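You operate a simulated robot arm through the tools that you are given. There is no shell and no other tool. Be economical: measure what you need, move in short steps, check, and stop when the job is done.

You are at the controls of a simulated robot arm. One attempt, no reset.

Task
Scoop coffee from the brown jar into the basket, to between its lines.
Fine: use the yellow scoop and lay it on the drainer; close jar and basket; hardly a crumb spilt. Where these are worked on the way, their far stop is far enough and under half their travel is too little: coffee basket.
Where things are to end (x, y in the base frame): yellow coffee scoop within 0.06 m of [0.67, -0.25].
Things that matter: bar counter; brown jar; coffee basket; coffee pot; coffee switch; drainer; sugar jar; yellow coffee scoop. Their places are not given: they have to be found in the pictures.

It is judged by the outcome, as a careful person would: the job done as asked, and still so three seconds after it is handed in. It fails if anything else is knocked over, pushed out of place, dropped, spilled or broken.

Robot
A 7-joint arm with a two-finger parallel gripper, fixed in place. Base frame: the origin is at the foot of the arm, x ahead of it, y to its left, z up. Lengths are in m, angles in degrees, forces in N, time in s.
With the tool pointing down near the work surface it reaches from about 0.34 to 0.74 m from the base axis. Its first joint turns from -115.0 to 115.0 degrees. Payload 3.91 kg.
The tool frame sits at the grasp point between the pads (the TCP): z along the fingers, y along the line on which they close. The tips reach 0.03 m beyond it. The gripper opens to 0.11 m. The fingers are 0.02 m wide and 0.01 m thick; the gripper's body (0.048 by 0.112 m) begins 0.055 m behind the TCP.
Orientation is told as [roll, pitch, yaw] about the base's x, y, z axes, in that order, counted from this pose: with the fingers straight down and closing along the base's y, the tool's x points along the base's -x, its y along +y and its z along -z.

Tools
- The arm moves only by the tool arm_command. Its argument "plan" is a list of rows, each a list of 7 numbers: the shift along the base's x, y, z in m, then the turn, a rotation vector about the base's x, y, z in degrees, then the closure, from 0 (fully open) to 1 (shut). In form: [[x, y, z, ax, ay, az, grip], ...]. A call has 1 to 12 rows; each row shifts and turns the commanded pose from where the row before left it. Rows are played at 5 a second. More than 0.05 m and 8.6 degrees between two rows, or a gripper value outside its range, and nothing of the call is played. A pose out of reach is approached as far as the arm can. The call stops where the force on the tool passes 40 N (or 10 N more than at its start, if that is more) or the arm is blocked; 0.2 s more then pass. Each finger travels about 0.108 m/s and halts on what it meets, pressing with about 44 N; the grip force reading is that of the motor and also rises with nothing between the fingers. The clock runs only during rows and for 0.2 s after the last one: add rows that do not move to give the fingers time. The reply holds the time, the measured pose of the TCP, the force on the tool along the base axes, the opening and the grip force, in the units named above and with some noise, with the torque about the TCP (base axes, N m) and any sound that the robot's microphone picked up, and new pictures: "pictures" is both (left out), scene, wrist or none.
- Cameras (640 x 400 px; columns grow to the right, rows downward): "scene" is fixed at [0.3929, 0.4955, 1.7201]; the picture's right is [-0.99, -0.14, 0.00], its down [-0.08, 0.55, -0.83] and it looks along [0.11, -0.82, -0.56] (base axes); focal length 315 px, centre (320, 200). "wrist" rides on the gripper at [0.072, 0.017, -0.103] in the tool frame; the picture's right is [-0.23, 0.97, 0.00], its down [-0.76, -0.18, -0.62] and it looks along [-0.61, -0.14, 0.78] (tool axes); focal length 222 px, centre (320, 200).
- lift_body(by): slides the trunk up (or, below 0, down) by that many m; the arm rides with it, the base frame stays. It gives what a move gives, with no picture.
- probe_pixels(camera, pixels): for up to 12 pixels [column, row] of the newest picture of that camera ("zoom" is the newest enlarged one), the place [x, y, z] in the base frame of the surface seen there, good to about 0.003 m, but the place of the scene camera against the robot may be out by one fixed shift of up to 0.012 m in any direction. No time passes.
- enlarge(camera, box): a new picture of the part [left, top, right, bottom] of that camera's present view, enlarged. No time passes.
- job_done(): hands the job in; it is judged then, once.

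Keep the steps short. Do not move on a guess: measure, check each grasp and each placing, and mend mistakes. In all there are 80 turns and 200 pictures (those below and enlarged ones count). Leave the gripper open and the arm clear of the work at the hand-in unless told otherwise, and finish with a single line.

The tools are called after "Call:" as a command line: name --pt "numbers of a row" for each row, then --argument value for the rest, lists and objects as JSON in quotes. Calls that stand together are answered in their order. arm_command: Moves the arm, as the interface text tells. Its arguments: {"type":"object","properties":{"plan":{"type":"array"},"pictures":{"type":"string","enum":["both","scene","wrist","none"]}},"required":["plan"]} The other tools are called the same way: lift_body (by) slides the trunk up or down; probe_pixels (camera, pixels) gives the place of the surface under pixels of a picture; enlarge (camera, box) takes an enlarged picture of a part of a camera's view; job_done () hands the job in.

At the start:

```text
time: 0.0
position: [0.2206, -0.4161, 1.497]
ee_rot: [0.0, -0.1, 0.1]
ft_force: [-0.1, 0.7, 1.0]
wrist_torque: [0.01, 0.05, 0.0]
gripper_width: 0.1101
grip_force: 0.0
trunk travel left (down, up): [-0.85, 0.14]
```

scene: 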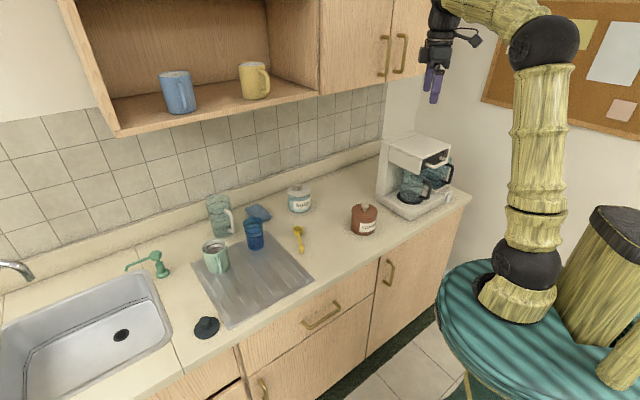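
wrist: 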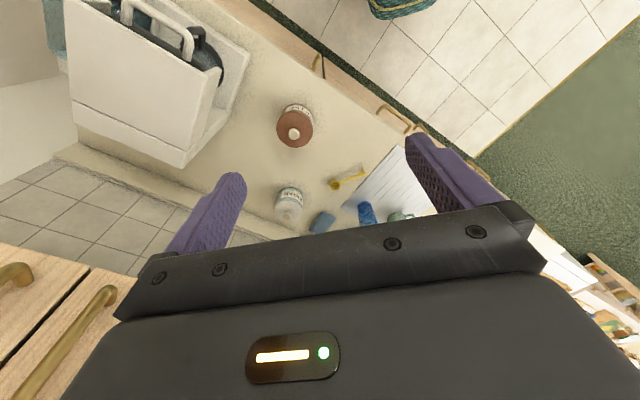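

I see the counter with the coffee machine at right (420,175), the brown jar (364,219), sugar jar (299,198) and yellow scoop (298,238). I'll enlarge these areas first.

Call:
enlarge --camera "scene" --box '[340, 120, 480, 240]'

Call:
enlarge --camera "scene" --box '[190, 170, 390, 330]'

Call:
probe_pixels --camera "scene" --pixels '[[363, 207], [364, 227], [299, 186], [296, 229], [303, 251], [330, 240], [250, 280], [410, 160], [405, 150], [430, 200], [447, 197], [375, 235]]'

```text
3.33 times, centred on (410, 180) of scene
```

zoom: 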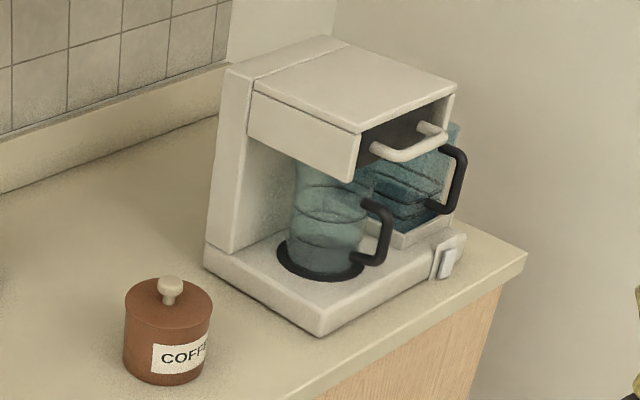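

```text
2.50 times, centred on (290, 250) of scene
```

zoom: 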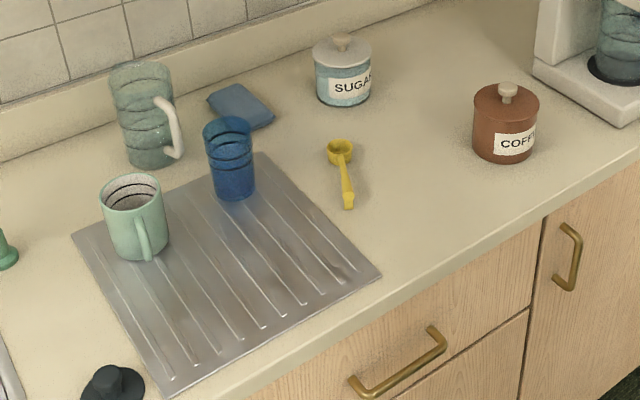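

```text
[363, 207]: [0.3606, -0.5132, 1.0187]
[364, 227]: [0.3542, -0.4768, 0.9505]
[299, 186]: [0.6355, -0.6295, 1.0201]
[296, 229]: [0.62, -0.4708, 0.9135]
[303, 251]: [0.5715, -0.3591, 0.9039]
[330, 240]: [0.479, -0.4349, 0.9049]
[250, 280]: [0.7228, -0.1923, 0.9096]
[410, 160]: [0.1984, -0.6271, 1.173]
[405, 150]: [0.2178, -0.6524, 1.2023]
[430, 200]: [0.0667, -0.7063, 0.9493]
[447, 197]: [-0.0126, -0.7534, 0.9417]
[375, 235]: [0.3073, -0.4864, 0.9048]
```

I'll zoom tighter on the coffee machine to learn how its basket handle is oriented.

Call:
enlarge --camera "scene" --box '[370, 125, 466, 221]'

Call:
enlarge --camera "wrist" --box '[50, 0, 270, 180]'

```text
4.17 times, centred on (418, 173) of scene
```

zoom: 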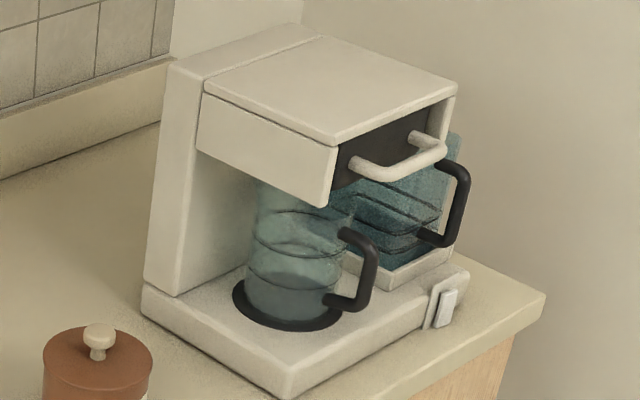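

```text
2.22 times, centred on (160, 90) of wrist
```

zoom: 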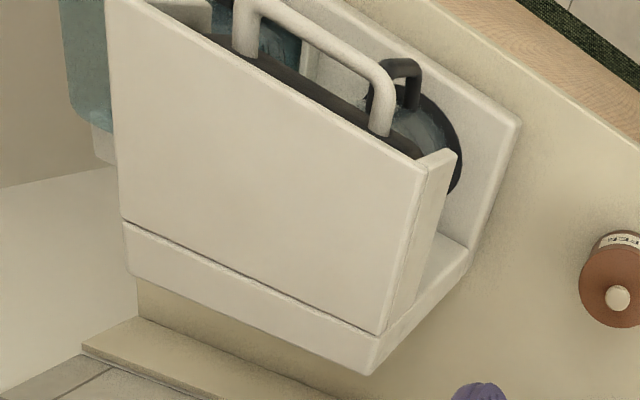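

The basket is the dark drawer under the machine's lid, with a white U-handle. I'll measure it and the other things in the wrist view, which has no camera offset.

Call:
probe_pixels --camera "zoom" --pixels '[[245, 10], [250, 50], [310, 40], [382, 75], [380, 125], [120, 215], [375, 330], [445, 155], [425, 165], [515, 130], [617, 298], [280, 60]]'

Call:
probe_pixels --camera "wrist" --pixels '[[295, 132], [296, 108], [290, 203], [336, 184], [350, 179], [361, 174], [367, 205], [380, 190], [322, 222], [278, 130], [312, 130], [295, 150]]'

Call:
enlarge --camera "wrist" --box '[250, 90, 410, 230]'

```text
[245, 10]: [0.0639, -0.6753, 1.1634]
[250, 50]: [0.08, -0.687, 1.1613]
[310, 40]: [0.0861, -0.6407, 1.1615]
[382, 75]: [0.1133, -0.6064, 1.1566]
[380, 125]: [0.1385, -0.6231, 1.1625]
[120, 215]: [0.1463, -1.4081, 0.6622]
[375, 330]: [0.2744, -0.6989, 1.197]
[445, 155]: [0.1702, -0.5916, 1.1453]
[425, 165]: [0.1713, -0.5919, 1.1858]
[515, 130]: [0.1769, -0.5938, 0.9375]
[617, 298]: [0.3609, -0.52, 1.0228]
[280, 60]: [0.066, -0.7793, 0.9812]
```

```text
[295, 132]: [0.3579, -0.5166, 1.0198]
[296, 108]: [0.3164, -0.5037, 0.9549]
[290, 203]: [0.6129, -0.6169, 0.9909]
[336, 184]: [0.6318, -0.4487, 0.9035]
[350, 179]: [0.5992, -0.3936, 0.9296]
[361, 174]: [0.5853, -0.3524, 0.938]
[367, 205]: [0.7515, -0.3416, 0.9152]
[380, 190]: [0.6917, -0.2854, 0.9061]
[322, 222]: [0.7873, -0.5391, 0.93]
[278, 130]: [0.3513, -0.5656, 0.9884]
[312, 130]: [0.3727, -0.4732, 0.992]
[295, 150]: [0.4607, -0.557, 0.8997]
```

```text
2.86 times, centred on (330, 160) of wrist
```

zoom: 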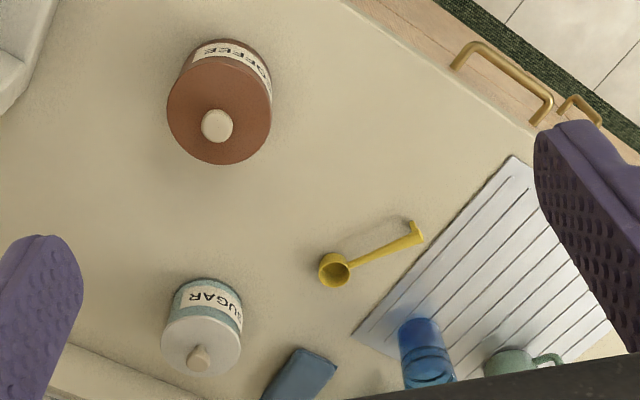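

Handle bar of the basket runs about (0.064,-0.675)→(0.113,-0.606) at z 1.16; jar knob (0.36,-0.518,1.022). I'll lower the trunk 0.2 m, in free air, then look closer.

Call:
lift_body --by -0.2

Call:
arm_command --pt "0 0 0 0 0 0 0" --pt "0 0 0 0 0 0 0"

```text
time: 2.2
position: [0.2201, -0.4154, 1.2943]
ee_rot: [0.0, 0.0, 0.1]
ft_force: [0.6, 0.8, 0.0]
wrist_torque: [-0.06, 0.04, 0.0]
gripper_width: 0.1101
grip_force: 0.0
trunk travel left (down, up): [-0.65, 0.34]
```

```text
time: 2.8
position: [0.2204, -0.416, 1.2945]
ee_rot: [0.0, 0.0, 0.0]
ft_force: [0.3, 0.3, 0.3]
wrist_torque: [0.0, -0.02, 0.02]
gripper_width: 0.1102
grip_force: 0.1
trunk travel left (down, up): [-0.65, 0.34]
```

scene: 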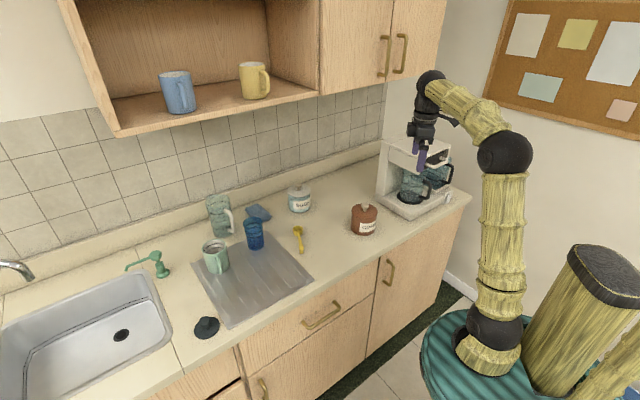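
wrist: 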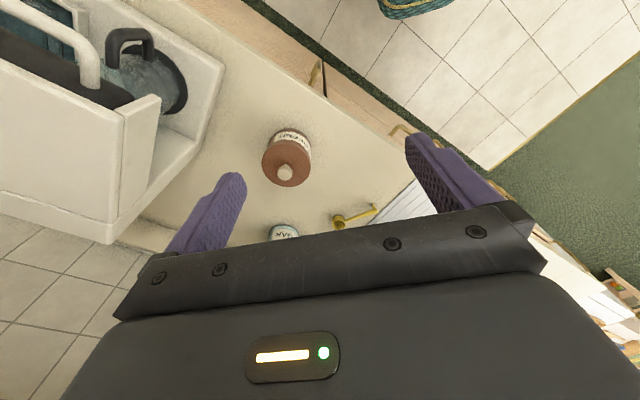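

I'll turn the hand about the vertical by -96° in free air so that the wrist camera faces the machine.

Call:
arm_command --pt "0 0 0.005 0 0 -8 0" --pt "0 0 0.005 0 0 -8 0" --pt "0 0 0 0 0 -8 0" --pt "0 0 0 0 0 -8 0" --pt "0 0 0 0 0 -8 0" --pt "0 0 0 0 0 -8 0" --pt "0 0 0 0 0 -8 0" --pt "0 0 0 0 0 -8 0" --pt "0 0 0 0 0 -8 0" --pt "0 0 0 0 0 -8 0" --pt "0 0 0 0 0 -8 0" --pt "0 0 0 0 0 -8 0"

```text
time: 5.4
position: [0.2207, -0.4165, 1.3049]
ee_rot: [-0.1, 0.0, -96.0]
ft_force: [-0.2, -0.2, -0.4]
wrist_torque: [-0.01, -0.01, 0.01]
gripper_width: 0.1099
grip_force: 0.0
trunk travel left (down, up): [-0.65, 0.34]
```

scene: 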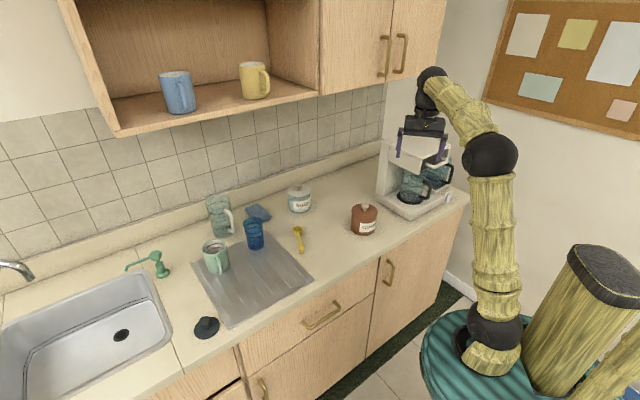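
wrist: 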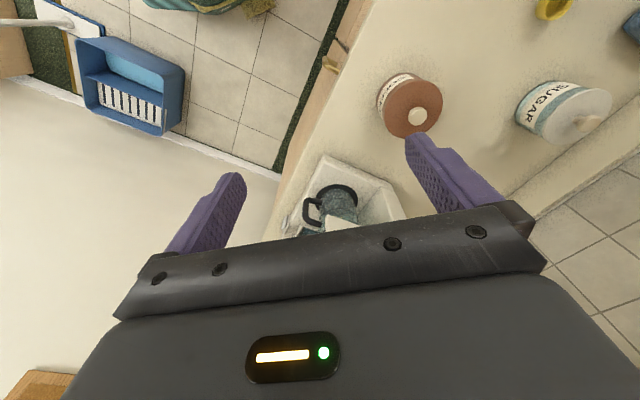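

The camera mostly sees what lies under its own side. I'll turn to yaw -124° and move above the basket handle at a safe height.

Call:
arm_command --pt "-0.02 -0.03 0 0 0 -7 0" --pt "-0.02 -0.03 0 0 0 -7 0" --pt "-0.02 -0.03 0 0 0 -7 0" --pt "-0.02 -0.03 0 0 0 -7 0" --pt "-0.02 -0.04 0 0 0 0 0" --pt "-0.02 -0.04 -0.015 0 0 0 0" --pt "-0.012 -0.024 -0.01 0 0 0 0"

```text
time: 7.0
position: [0.1124, -0.5876, 1.2437]
ee_rot: [-0.1, 0.1, -123.9]
ft_force: [0.4, -0.1, -0.1]
wrist_torque: [0.02, 0.03, -0.04]
gripper_width: 0.1102
grip_force: 0.0
out of reach, approached as far as the arm can: row 4, 5, 6
trunk travel left (down, up): [-0.65, 0.34]
```

scene: 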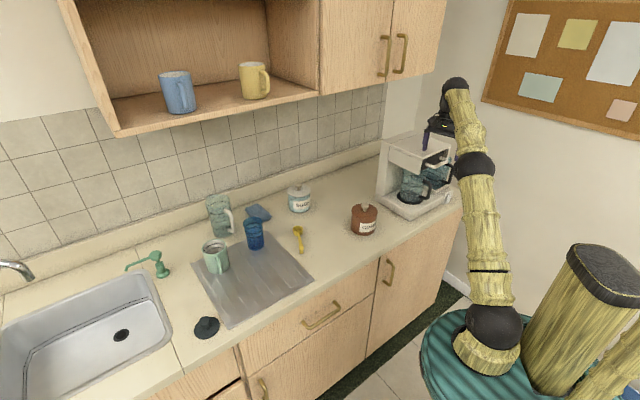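
wrist: 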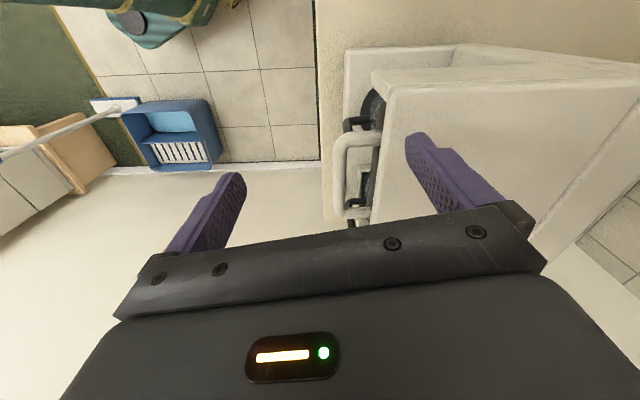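

The face is well aligned with the fingers, but the arm is stretched at this trunk height. I'll raise the trunk 0.2 m, and probe the handle in this view first.

Call:
probe_pixels --camera "wrist" --pixels '[[340, 145], [340, 200], [338, 175], [355, 135], [357, 213], [372, 130], [372, 190], [379, 72], [378, 220], [362, 125], [350, 205], [362, 190]]'

Call:
enlarge --camera "wrist" --box '[310, 70, 430, 240]'

Call:
lift_body --by 0.2

```text
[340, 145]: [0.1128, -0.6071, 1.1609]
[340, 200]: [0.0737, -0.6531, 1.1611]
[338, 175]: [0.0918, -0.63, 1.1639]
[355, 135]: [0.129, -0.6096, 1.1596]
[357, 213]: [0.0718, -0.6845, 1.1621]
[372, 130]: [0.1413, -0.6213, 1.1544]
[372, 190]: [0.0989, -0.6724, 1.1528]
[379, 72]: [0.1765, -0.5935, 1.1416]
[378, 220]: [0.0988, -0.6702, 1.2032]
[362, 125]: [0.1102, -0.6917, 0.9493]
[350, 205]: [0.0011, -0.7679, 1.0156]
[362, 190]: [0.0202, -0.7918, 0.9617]
```

```text
2.35 times, centred on (370, 155) of wrist
```

zoom: 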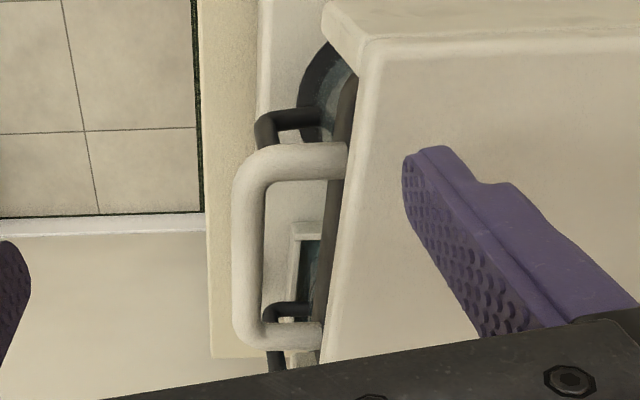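

```text
time: 9.1
position: [0.1114, -0.585, 1.4443]
ee_rot: [0.0, 0.1, -123.9]
ft_force: [0.5, 0.5, -0.1]
wrist_torque: [0.04, 0.01, 0.01]
gripper_width: 0.1101
grip_force: 0.1
trunk travel left (down, up): [-0.85, 0.14]
```

The bar's line gives a face normal of 140°, bar centre (0.093,-0.630), gap to the face about 0.02 m. I'll rotate -6°, centre over the bar, set the opening to about 0.03 m, and come down to about z 1.25 for a check.

Call:
arm_command --pt "-0.009 -0.022 -0.02 0 0 -6 0.73" --pt "-0.009 -0.023 -0.04 0 0 0 0.73" --pt "0 0 -0.04 0 0 0 0.73" --pt "0 0 -0.04 0 0 0 0.73" --pt "0 0 -0.04 0 0 0 0.73" --pt "0 0 0 0 0 0 0.73" --pt "0 0 0 0 0 0 0.73" --pictures "wrist"

```text
time: 10.7
position: [0.0906, -0.6234, 1.2632]
ee_rot: [0.0, 0.0, -129.9]
ft_force: [0.4, 0.2, 0.7]
wrist_torque: [0.01, 0.0, -0.02]
gripper_width: 0.0296
grip_force: 0.0
out of reach, approached as far as the arm can: row 1
trunk travel left (down, up): [-0.85, 0.14]
```

wrist: 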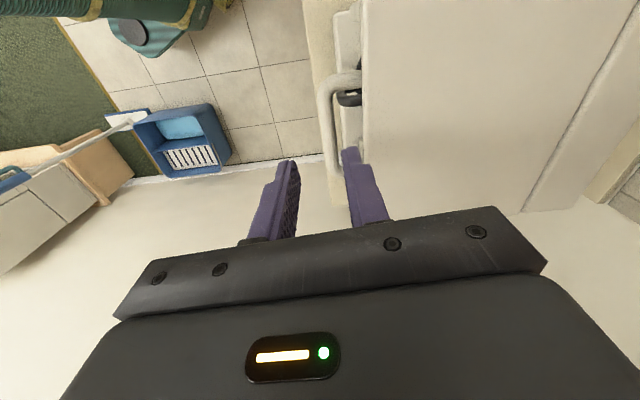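

I'll re-measure the bar and the lid edge from here.

Call:
enlarge --camera "wrist" --box '[290, 50, 400, 180]'

Call:
probe_pixels --camera "wrist" --pixels '[[321, 100], [324, 100], [328, 100], [324, 120], [326, 140], [331, 150], [345, 78], [362, 60], [362, 110], [362, 140], [355, 75]]'

```text
3.08 times, centred on (345, 115) of wrist
```

zoom: 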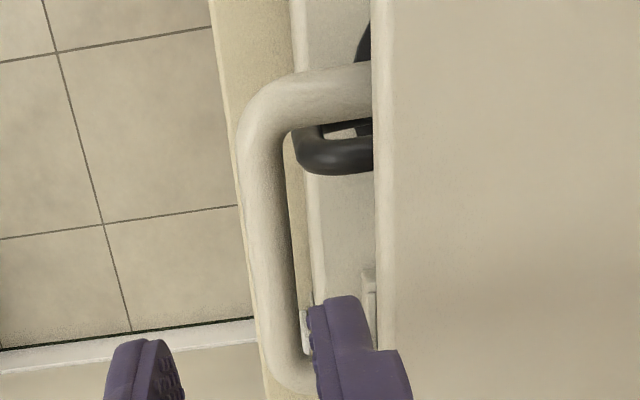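

```text
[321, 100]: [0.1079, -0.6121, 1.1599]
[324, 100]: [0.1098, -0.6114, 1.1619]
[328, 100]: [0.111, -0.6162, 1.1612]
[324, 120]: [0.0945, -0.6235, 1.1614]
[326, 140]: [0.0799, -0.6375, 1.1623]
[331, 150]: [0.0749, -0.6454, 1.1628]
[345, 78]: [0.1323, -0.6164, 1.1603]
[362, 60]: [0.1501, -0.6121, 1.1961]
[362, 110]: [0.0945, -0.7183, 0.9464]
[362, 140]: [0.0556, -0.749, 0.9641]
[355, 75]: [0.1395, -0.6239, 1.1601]
```

The bar's mean offset says I should shift (-0.005,-0.013). I'll do so and come down to z ≈1.205 (tips at 1.175, lid below the body), then check.

Call:
arm_command --pt "-0.005 -0.013 0 0 0 0 0.73" --pt "0 0 -0.03 0 0 0 0.73" --pt "0 0 -0.028 0 0 0 0.73" --pt "0 0 0 0 0 0 0.73" --pictures "wrist"

Call:
enlarge --camera "wrist" --box '[270, 50, 400, 210]'

```text
time: 11.7
position: [0.0869, -0.6365, 1.2024]
ee_rot: [0.0, 0.0, -130.0]
ft_force: [0.2, 0.0, 0.0]
wrist_torque: [-0.01, 0.02, 0.0]
gripper_width: 0.0298
grip_force: 0.1
trunk travel left (down, up): [-0.85, 0.14]
```

wrist: 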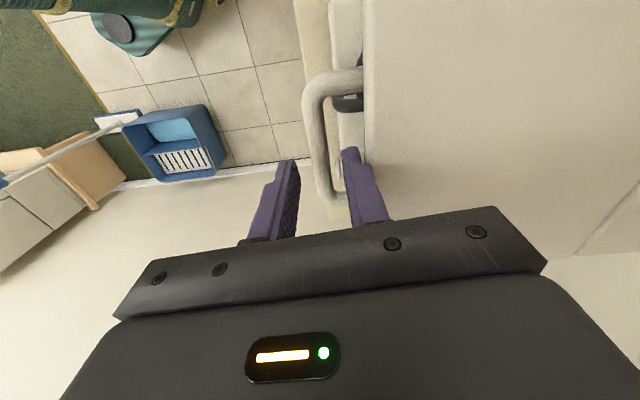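

```text
2.50 times, centred on (335, 130) of wrist
```

zoom: 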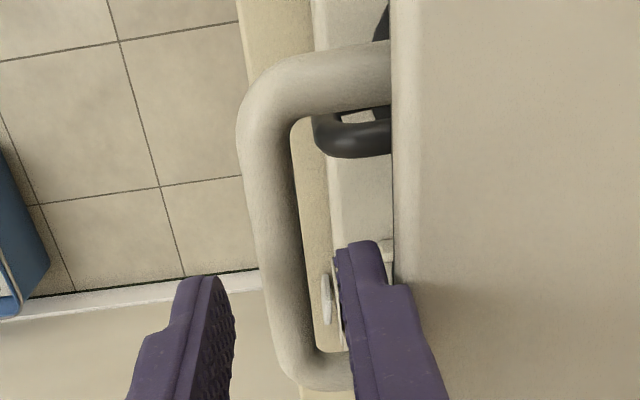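

The inner finger sits in the gap but close to the lid edge. I'll shift 4 mm outward and descend 0.03 m.

Call:
arm_command --pt "-0.003 0.0026 0 0 0 0 0.73" --pt "0 0 -0.015 0 0 0 0.73" --pt "0 0 -0.015 0 0 0 0.73" --pt "0 0 0 0 0 0 0.73" --pictures "wrist"

Call:
enlarge --camera "wrist" --box '[270, 50, 400, 210]'

```text
time: 12.7
position: [0.0841, -0.6352, 1.1723]
ee_rot: [0.1, 0.0, -130.0]
ft_force: [0.4, -0.9, 0.3]
wrist_torque: [-0.01, -0.01, -0.02]
gripper_width: 0.0296
grip_force: 0.0
trunk travel left (down, up): [-0.85, 0.14]
```

wrist: 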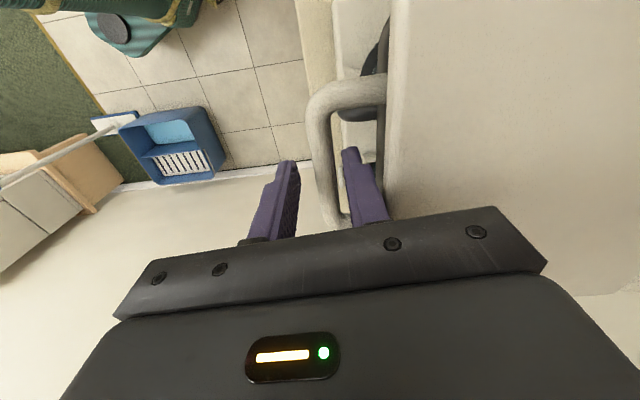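

```text
2.50 times, centred on (335, 130) of wrist
```

zoom: 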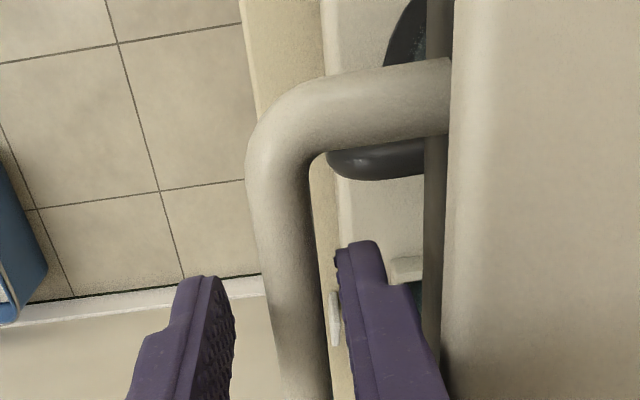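

The fingers straddle the bar with no contact force. I'll close on it.

Call:
arm_command --pt "0 0 0 0 0 0 0.95" --pt "0 0 0 0 0 0 0.95" --pt "0 0 0 0 0 0 0.95" --pictures "none"

Call:
arm_command --pt "-0.0115 0.0096 0 0 0 0 0.95" --pt "-0.0115 0.0096 0 0 0 0 0.95" --pt "-0.0115 0.0096 0 0 0 0 0.95"

```text
time: 13.5
position: [0.0841, -0.6347, 1.1724]
ee_rot: [-0.1, 0.0, -130.1]
ft_force: [2.6, 0.9, -1.8]
wrist_torque: [0.08, -0.09, -1.02]
gripper_width: 0.0145
grip_force: 45.1
trunk travel left (down, up): [-0.85, 0.14]
```

```text
time: 14.3
position: [0.0538, -0.6041, 1.1723]
ee_rot: [-0.2, 0.2, -130.0]
ft_force: [10.0, 11.0, -15.3]
wrist_torque: [-0.27, 0.14, -0.92]
gripper_width: 0.0149
grip_force: 45.3
trunk travel left (down, up): [-0.85, 0.14]
```

scene: 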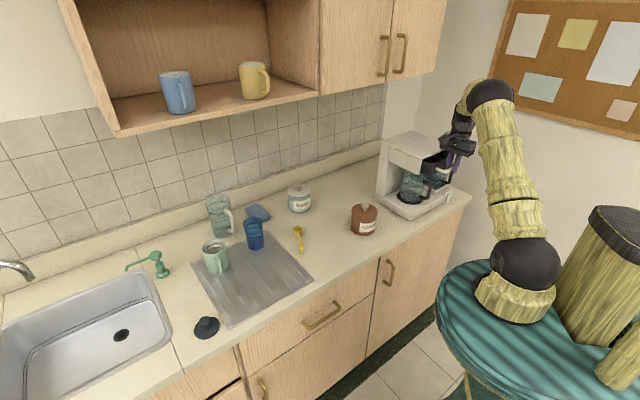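
wrist: 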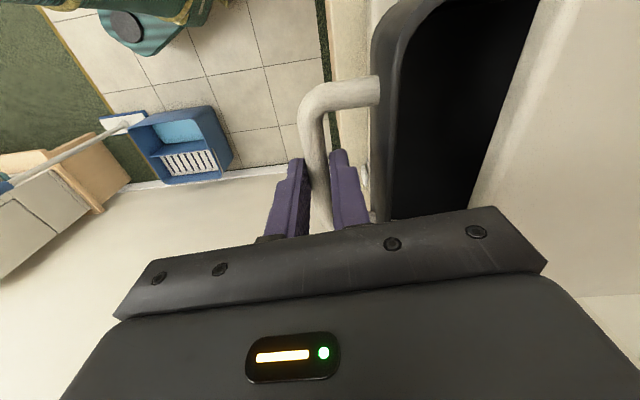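

The basket slides out; the true direction looks nearer 135° (side force on the hand). I'll relieve that and pull on along 135°.

Call:
arm_command --pt "0.004 0.002 -0.002 0 0 -2 0.95" --pt "-0.011 0.011 0 0 0 -2 0.95" --pt "-0.011 0.011 0 0 0 0 0.95" --pt "-0.011 0.011 0 0 0 0 0.95"

```text
time: 15.3
position: [0.0204, -0.5704, 1.1735]
ee_rot: [0.0, -0.1, -134.0]
ft_force: [1.4, 4.1, -7.2]
wrist_torque: [-0.39, 0.26, -0.04]
gripper_width: 0.0136
grip_force: 44.9
trunk travel left (down, up): [-0.85, 0.14]
```

scene: 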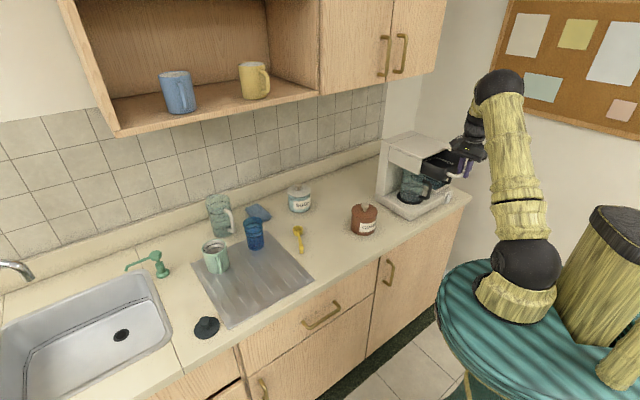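
wrist: 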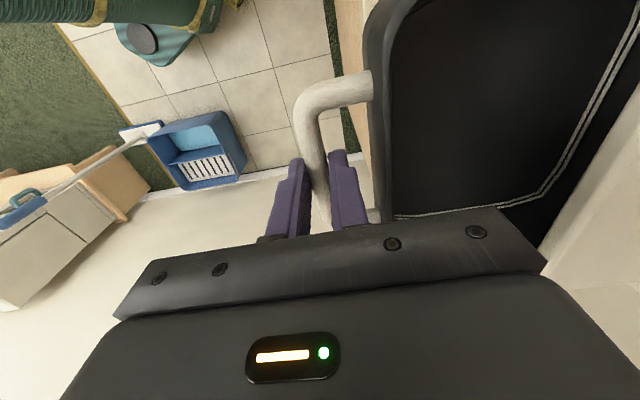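

Low force, travel about 0.09 m, and the two lines show inside. I'll pull on.

Call:
arm_command --pt "-0.008 0.008 0 0 0 0 0.95" --pt "-0.008 0.008 0 0 0 0 0.95" --pictures "wrist"

```text
time: 15.9
position: [0.0039, -0.5545, 1.173]
ee_rot: [-0.1, 0.1, -134.0]
ft_force: [3.5, 4.5, -4.2]
wrist_torque: [-0.48, 0.41, -0.09]
gripper_width: 0.0137
grip_force: 45.4
trunk travel left (down, up): [-0.85, 0.14]
```

wrist: 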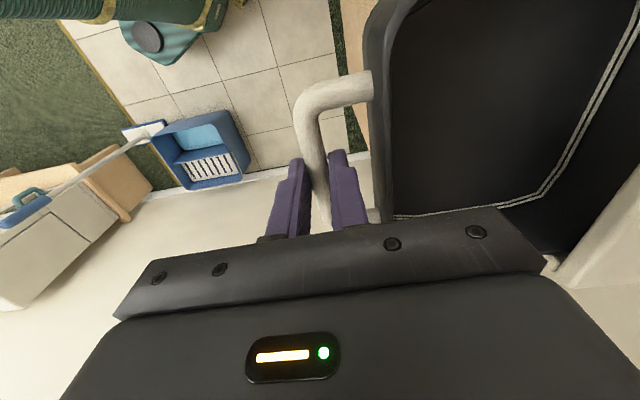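

Call:
arm_command --pt "-0.006 0.006 0 0 0 0 0.95" --pt "-0.006 0.006 0 0 0 0 0.95" --pt "-0.006 0.006 0 0 0 0 0.95" --pictures "both"

```text
time: 16.7
position: [-0.0007, -0.5495, 1.1726]
ee_rot: [1.2, -0.6, -133.7]
ft_force: [14.1, -16.0, -1.0]
wrist_torque: [-0.95, 0.23, -0.5]
gripper_width: 0.0139
grip_force: 45.1
trunk travel left (down, up): [-0.85, 0.14]
stopped in row 3: the force on the tool passed its limit at 46 N (the readings are from after the stop); the commanded pose is now the measured one
```

scene: 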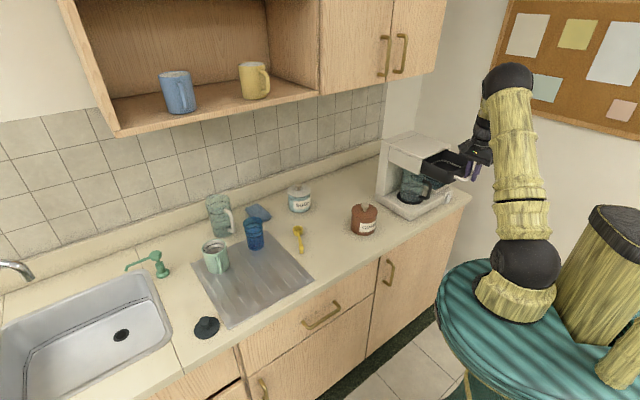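
wrist: 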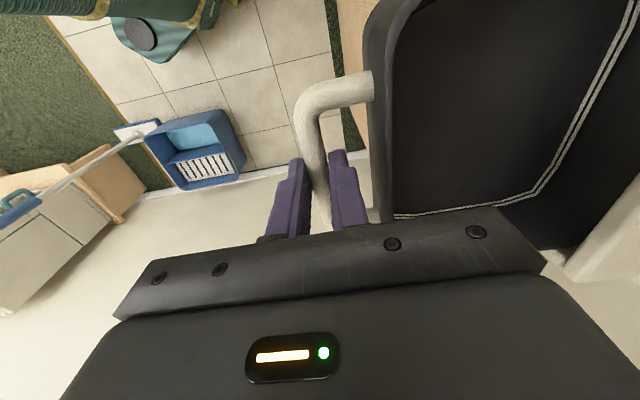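

Stop reached (46 N), travel about 0.12 m. I'll relax, open to 0.03 m, and lift straight up.

Call:
arm_command --pt "0.001 -0.001 0 -1 0.6 0 0.95" --pt "0 0 0 0 0 0 0.75" --pt "0 0 0 0 0 0 0.75" --pt "0 0 0.03 0 0 0 0.75" --pt "0 0 0.04 0 0 0 0.75" --pt "0.01 0.01 0.04 0 0 0 0.75" --pt "0.02 0.02 0.04 0 0 0 0.5" --pictures "both"

```text
time: 18.3
position: [0.0278, -0.5095, 1.3235]
ee_rot: [1.2, -1.4, -133.8]
ft_force: [0.0, 0.7, 0.2]
wrist_torque: [0.01, 0.02, 0.02]
gripper_width: 0.0551
grip_force: 0.0
trunk travel left (down, up): [-0.85, 0.14]
```

scene: 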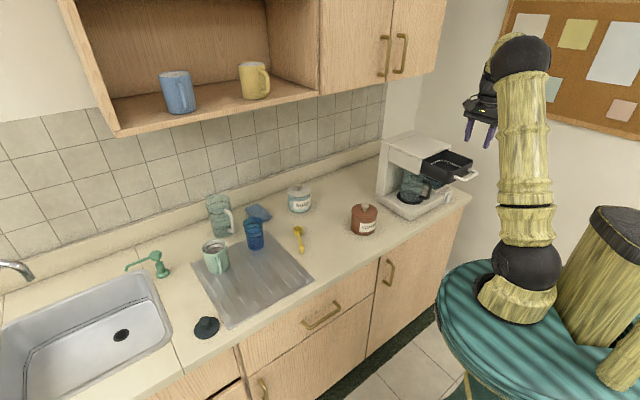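
wrist: 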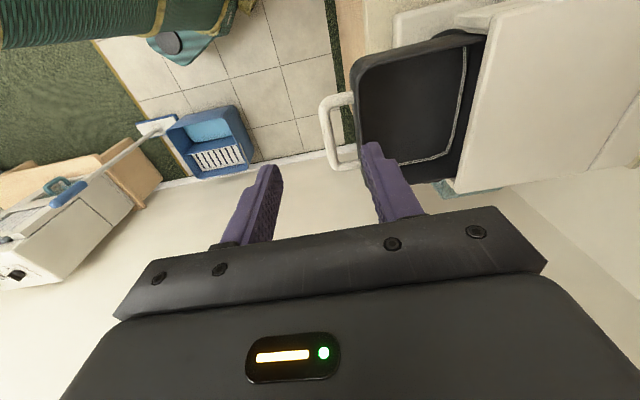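

Basket open. I'll measure its rim, floor and the two lines.

Call:
enlarge --camera "wrist" --box '[330, 20, 500, 190]'

Call:
probe_pixels --camera "wrist" --pixels '[[353, 75], [365, 58], [480, 37], [480, 60], [455, 120], [448, 150], [405, 110], [420, 162], [445, 180], [470, 185], [400, 70], [430, 130]]'

Call:
enlarge --camera "scene" --box '[400, 130, 490, 200]'

```text
2.35 times, centred on (415, 105) of wrist
```

zoom: 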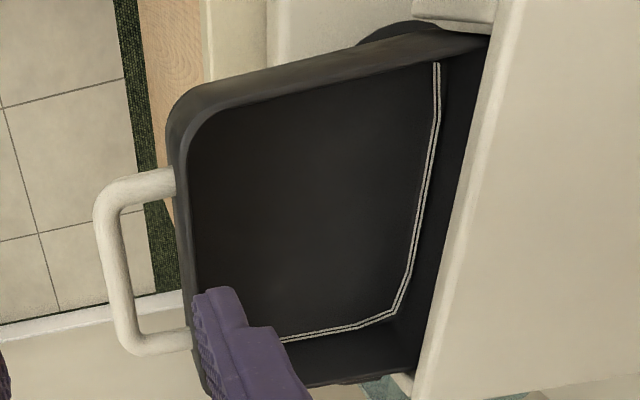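

```text
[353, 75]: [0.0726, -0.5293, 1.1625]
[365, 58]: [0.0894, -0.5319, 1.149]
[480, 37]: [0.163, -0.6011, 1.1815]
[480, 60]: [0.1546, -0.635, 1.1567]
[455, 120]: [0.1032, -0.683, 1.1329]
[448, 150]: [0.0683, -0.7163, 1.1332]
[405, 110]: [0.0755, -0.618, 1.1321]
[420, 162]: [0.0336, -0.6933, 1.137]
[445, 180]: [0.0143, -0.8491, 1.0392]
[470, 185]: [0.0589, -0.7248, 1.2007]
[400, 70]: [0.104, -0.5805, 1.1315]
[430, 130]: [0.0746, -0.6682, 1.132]
```

```text
5.71 times, centred on (445, 165) of scene
```

zoom: 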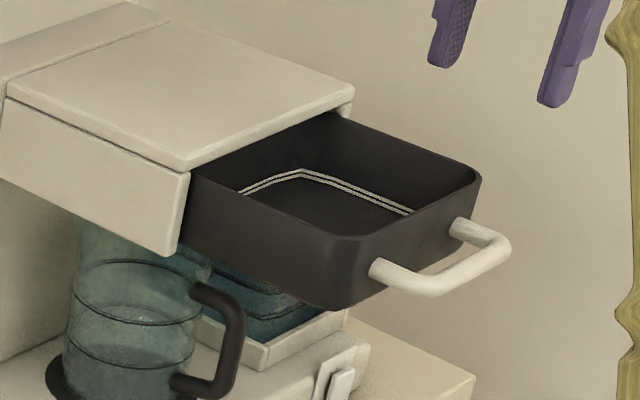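

The basket floor is at z≈1.132 and the lines are just above it, so a thin layer is wanted. Next I'll level the hand and carry it at height to above the jar knob (0.36,-0.518), turning toward yaw -63°.

Call:
arm_command --pt "0 0 0 1.8 -0.1 0 0.3" --pt "0.037 0 0 0 0 8 0.3" --pt "0.037 0 0 0 0 8 0.3" --pt "0.037 0 0 0 0 8 0.3" --pt "0.037 0 0 0 0 8 0.3" --pt "0.037 0 0 0 0 8 0.3" --pt "0.037 -0.002 0 0 0 8 0.3" --pt "0.037 -0.002 0 0 0 8 0.3" --pt "0.037 -0.002 0 0 0 8 0.3" --pt "0.036 -0.002 -0.04 0 0 7 0.3" --pt "0 0 -0.05 0 0 0 0.3" --pt "0 0 -0.05 0 0 0 0.3"

```text
refused: row 10 steps farther than a row can; nothing moved
```

Call:
arm_command --pt "0 0 0 1.8 -0.1 0 0.3" --pt "0.037 0 0 0 0 8 0.3" --pt "0.037 0 0 0 0 8 0.3" --pt "0.037 0 0 0 0 8 0.3" --pt "0.037 0 0 0 0 8 0.3" --pt "0.037 0 0 0 0 8 0.3" --pt "0.037 -0.002 0 0 0 8 0.3" --pt "0.037 -0.002 0 0 0 8 0.3" --pt "0.037 -0.002 0 0 0 8 0.3" --pt "0.036 -0.002 -0.03 0 0 7 0.3" --pt "0 0 -0.049 0 0 0 0.3" --pt "0 0 -0.049 0 0 0 0.3"

```text
time: 20.9
position: [0.3615, -0.521, 1.1906]
ee_rot: [-0.1, 0.0, -62.5]
ft_force: [1.5, -0.1, -0.9]
wrist_torque: [-0.02, 0.01, 0.04]
gripper_width: 0.0769
grip_force: 0.1
trunk travel left (down, up): [-0.85, 0.14]
```

scene: 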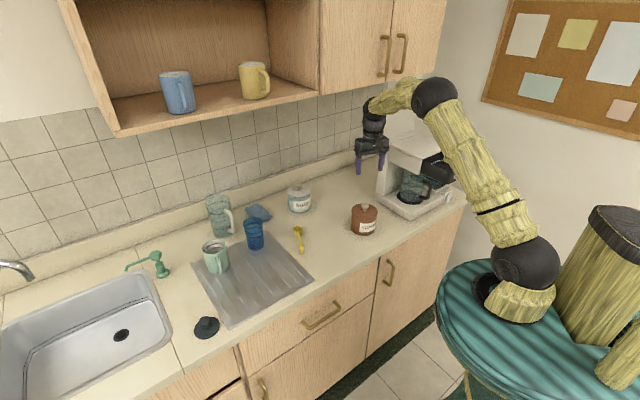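
wrist: 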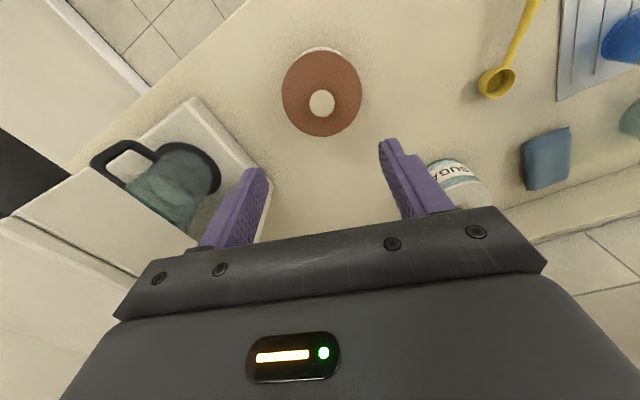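

I have a clear view of jar and scoop. I'll measure the knob, lid rim and scoop.

Call:
probe_pixels --camera "wrist" --pixels '[[321, 103], [308, 103], [335, 103], [321, 92], [288, 100], [355, 100], [321, 125], [490, 85], [498, 77], [515, 55], [530, 15], [536, 3]]'

Call:
enlarge --camera "wrist" --box '[460, 0, 580, 110]'

```text
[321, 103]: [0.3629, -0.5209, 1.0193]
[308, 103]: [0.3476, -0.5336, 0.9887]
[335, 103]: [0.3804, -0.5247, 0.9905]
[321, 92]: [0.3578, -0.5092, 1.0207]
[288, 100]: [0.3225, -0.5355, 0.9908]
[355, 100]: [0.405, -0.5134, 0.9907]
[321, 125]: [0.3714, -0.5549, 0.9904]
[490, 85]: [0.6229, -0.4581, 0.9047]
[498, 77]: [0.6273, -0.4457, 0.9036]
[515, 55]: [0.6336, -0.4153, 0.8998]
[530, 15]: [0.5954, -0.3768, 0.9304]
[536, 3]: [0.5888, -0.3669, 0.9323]
```

```text
3.64 times, centred on (520, 55) of wrist
```

zoom: 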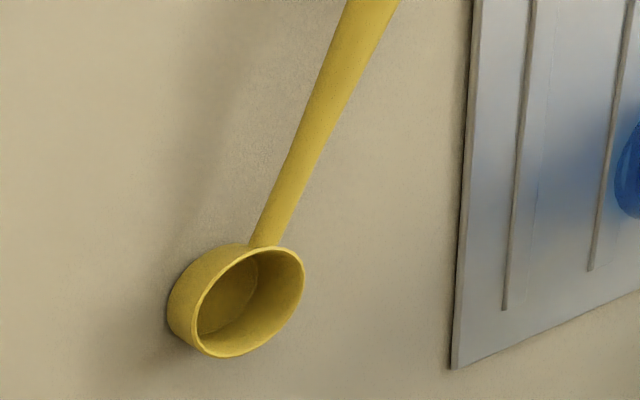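

Knob top at ≈(0.361,-0.518,1.020), lid top 0.990. I'll descend to TCP z 1.027, keeping the tips above the lid.

Call:
arm_command --pt "0 0.003 -0.04 0 0 0 0.5" --pt "0 0 -0.045 0 0 0 0.5" --pt "0 0 -0.045 0 0 0 0.5" --pt "0 0 -0.033 0 0 0 0.5" --pt "0 0 0 0 0 0 0.5" --pictures "wrist"

```text
time: 22.1
position: [0.3561, -0.5192, 1.0338]
ee_rot: [0.0, -0.1, -62.8]
ft_force: [-1.1, 0.1, -0.6]
wrist_torque: [0.01, -0.02, 0.01]
gripper_width: 0.055
grip_force: 0.1
trunk travel left (down, up): [-0.85, 0.14]
```

wrist: 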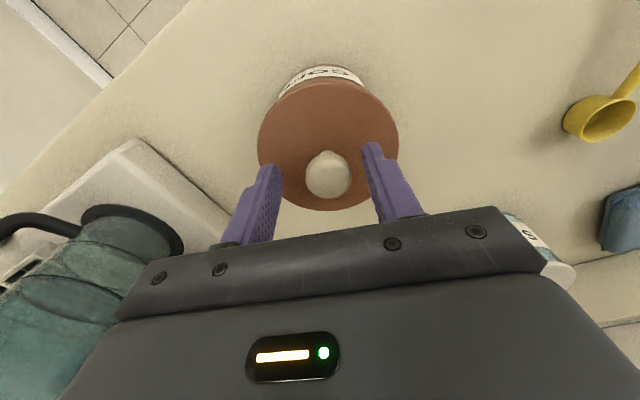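

The knob is centred between the fingers. I'll go down 8 mm more and close.

Call:
arm_command --pt "0.001 0 -0.008 0 0 0 0.5" --pt "0 0 0 0 0 0 1" --pt "0 0 0 0 0 0 1" --pt "0 0 0 0 0 0 1" --pictures "wrist"

```text
time: 23.1
position: [0.3589, -0.5205, 1.0253]
ee_rot: [-0.2, -0.1, -62.8]
ft_force: [0.6, -0.1, -0.3]
wrist_torque: [0.01, 0.01, 0.01]
gripper_width: 0.0278
grip_force: 44.2
trunk travel left (down, up): [-0.85, 0.14]
heard: snap
```

wrist: 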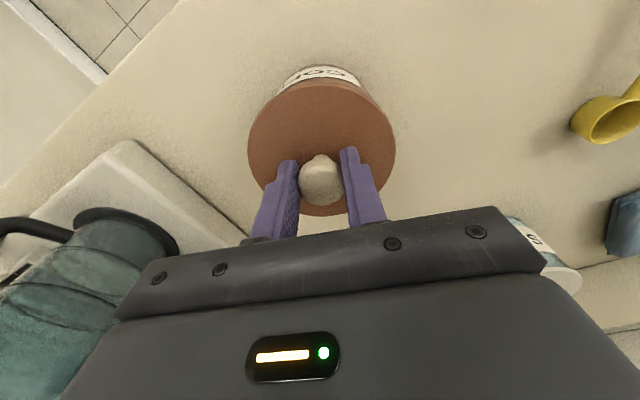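

Gripped (0.028 m); a snap was heard. I'll lift gently and check.

Call:
arm_command --pt "0 0 0.008 0 0 0 1" --pt "0 0 0.008 0 0 0 1" --pt "0 0 0.01 0 0 0 1" --pt "0 0 0.02 0 0 0 1" --pictures "both"

Call:
enlarge --camera "scene" --box '[320, 150, 420, 250]'

```text
time: 24.1
position: [0.3586, -0.5206, 1.0722]
ee_rot: [0.1, -0.1, -62.8]
ft_force: [-0.9, -0.2, -0.8]
wrist_torque: [0.03, -0.01, -0.01]
gripper_width: 0.0276
grip_force: 43.8
trunk travel left (down, up): [-0.85, 0.14]
```

scene: 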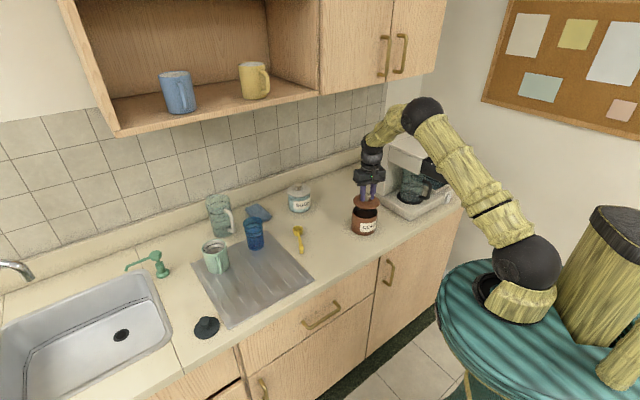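
wrist: 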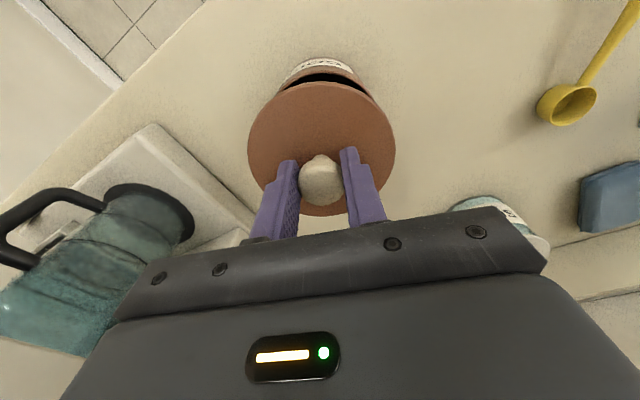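

```text
4.00 times, centred on (370, 200) of scene
```

zoom: 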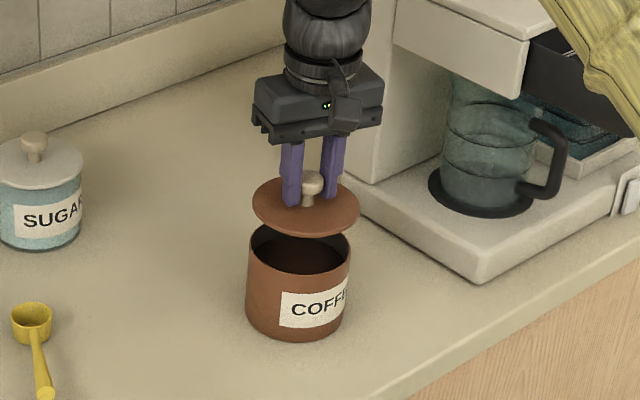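

The lid is off cleanly. I'll carry it to the free counter at (0.49,-0.545) and lower it to just above contact.

Call:
arm_command --pt "0.02 0 0.02 0 0 0 1" --pt "0.04 -0.01 0 0 0 0 1" --pt "0.04 -0.01 0 0 0 0 1" --pt "0.031 -0.005 0 0 0 0 1" --pt "0 0 -0.04 0 0 0 1" --pt "0 0 -0.04 0 0 0 1" --pt "0 0 -0.04 0 0 0 1" --pt "0 0 -0.01 0 0 0 1" --pictures "wrist"

```text
time: 25.9
position: [0.4894, -0.5444, 0.9618]
ee_rot: [0.1, -0.1, -62.8]
ft_force: [0.2, 0.1, -0.5]
wrist_torque: [0.0, 0.02, 0.0]
gripper_width: 0.0277
grip_force: 44.1
trunk travel left (down, up): [-0.85, 0.14]
```

wrist: 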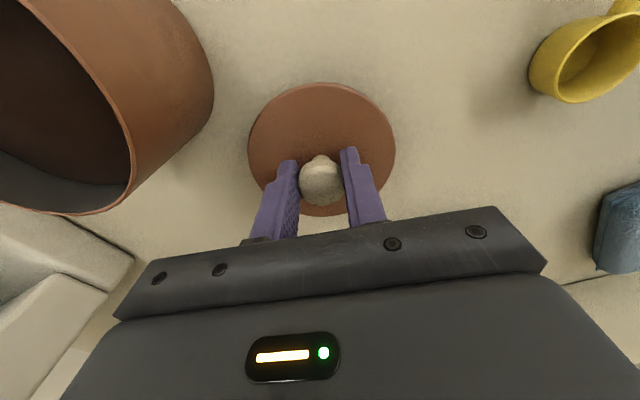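

Clear of everything. I'll lower in 4 mm steps until contact shows.

Call:
arm_command --pt "0 0 -0.004 0 0 0 1" --pt "0 0 -0.004 0 0 0 1" --pt "0 0 -0.003 0 0 0 1" --pictures "none"

Call:
arm_command --pt "0 0 -0.002 0 0 0 1" --pt "0 0 0 0 0 0 1" --pictures "none"

```text
time: 26.7
position: [0.49, -0.5443, 0.9491]
ee_rot: [0.0, -0.1, -62.8]
ft_force: [-0.6, 0.6, 0.0]
wrist_torque: [0.01, 0.0, -0.02]
gripper_width: 0.0276
grip_force: 44.3
trunk travel left (down, up): [-0.85, 0.14]
```

```text
time: 27.3
position: [0.4897, -0.5452, 0.948]
ee_rot: [0.0, -0.2, -62.7]
ft_force: [0.8, -1.2, 2.5]
wrist_torque: [-0.08, -0.02, 0.06]
gripper_width: 0.0276
grip_force: 43.7
trunk travel left (down, up): [-0.85, 0.14]
```

Contact at z 0.948. I'll release the knob and rise.

Call:
arm_command --pt "0 0 0 0 0 0 0.5" --pt "0 0 0 0 0 0 0.5" --pt "0 0 0 0 0 0 0.5" --pt "0 0 0.03 0 0 0 0.5" --pt "0 0 0.045 0 0 0 0.5" --pt "0 0 0.045 0 0 0 0.5" --pt "0 0 0.045 0 0 0 0.5"

```text
time: 28.9
position: [0.4867, -0.5442, 1.1116]
ee_rot: [-0.1, -0.1, -62.7]
ft_force: [0.3, 0.5, -0.1]
wrist_torque: [-0.03, -0.01, -0.02]
gripper_width: 0.0547
grip_force: 0.0
trunk travel left (down, up): [-0.85, 0.14]
```

scene: 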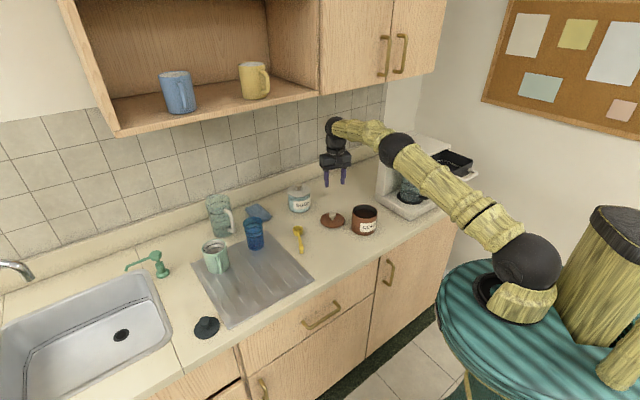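
wrist: 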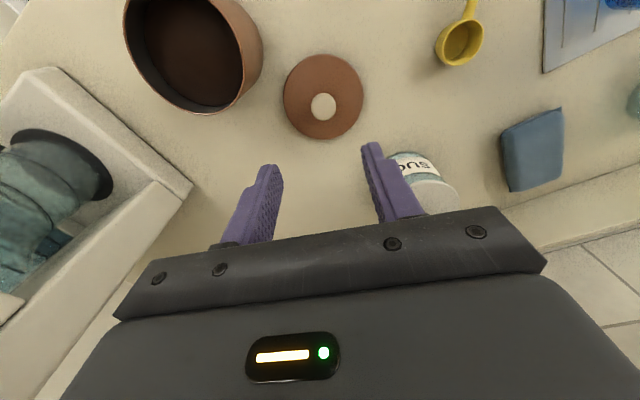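

Lid resting flat. Now I'll measure the jar's rim and coffee level, and look at the scoop.

Call:
enlarge --camera "wrist" --box '[110, 0, 280, 120]'

Call:
probe_pixels --camera "wrist" --pixels '[[190, 30], [190, 60], [215, 40], [170, 40], [200, 80], [235, 90], [240, 60], [125, 40], [150, 85], [190, 108], [228, 5], [215, 70]]'

Call:
enlarge --camera "scene" --box '[270, 200, 390, 270]'

```text
3.33 times, centred on (195, 60) of wrist
```

zoom: 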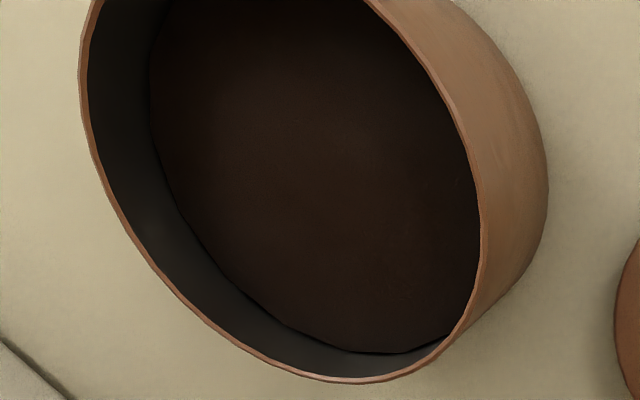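

```text
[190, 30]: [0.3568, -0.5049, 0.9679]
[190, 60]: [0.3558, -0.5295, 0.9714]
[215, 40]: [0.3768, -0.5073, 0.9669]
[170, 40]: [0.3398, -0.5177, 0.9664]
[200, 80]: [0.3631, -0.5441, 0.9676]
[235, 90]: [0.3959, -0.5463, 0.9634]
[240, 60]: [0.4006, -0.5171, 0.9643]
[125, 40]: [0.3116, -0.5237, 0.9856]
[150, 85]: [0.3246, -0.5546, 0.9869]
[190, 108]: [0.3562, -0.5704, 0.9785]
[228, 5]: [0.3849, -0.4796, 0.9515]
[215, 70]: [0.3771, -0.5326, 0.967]
```

```text
5.33 times, centred on (330, 235) of scene
```

zoom: 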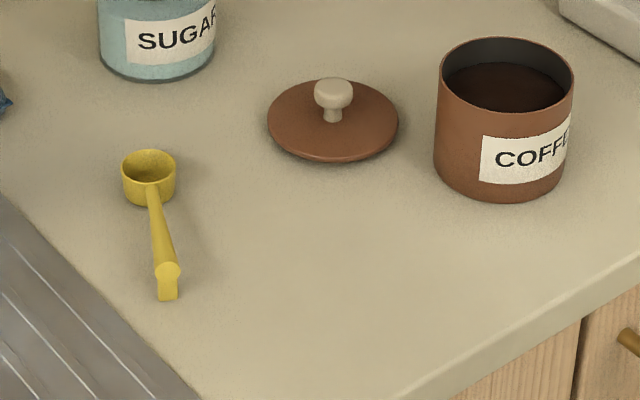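

Coffee level is z 0.967, rim 0.986, jar centre (0.36,-0.52): shallow digging suffices. The scoop's handle lies about level at z 0.93 with a foot at its end. I'll move above the handle to measure it.

Call:
arm_command --pt "0.0 0.045 0 0 0 0 0.5" --pt "0.0 0.045 0 0 0 0 0.5" --pt "0.03 0.03 0 0 0 0 0.5" --pt "0.03 0.03 0 0 0 0 0.5" --pt "0.03 0.01 0 0 0 0 0.5" --pt "0 0 0 0 0 0 0.5" --pictures "wrist"

Call:
enlarge --camera "wrist" --box '[240, 0, 420, 200]'

```text
time: 30.3
position: [0.5783, -0.3839, 1.1134]
ee_rot: [0.0, -0.1, -62.7]
ft_force: [0.0, 0.5, 0.0]
wrist_torque: [0.01, -0.01, 0.03]
gripper_width: 0.0551
grip_force: 0.1
trunk travel left (down, up): [-0.85, 0.14]
```

wrist: 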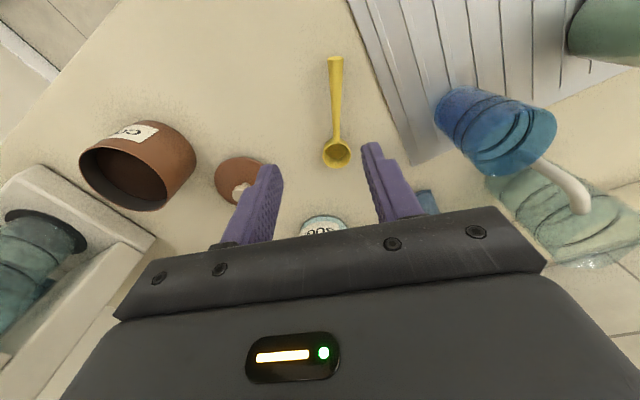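

```text
2.00 times, centred on (330, 100) of wrist
```

zoom: 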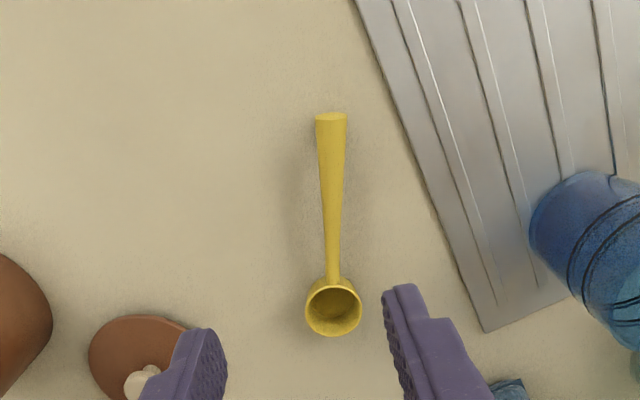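

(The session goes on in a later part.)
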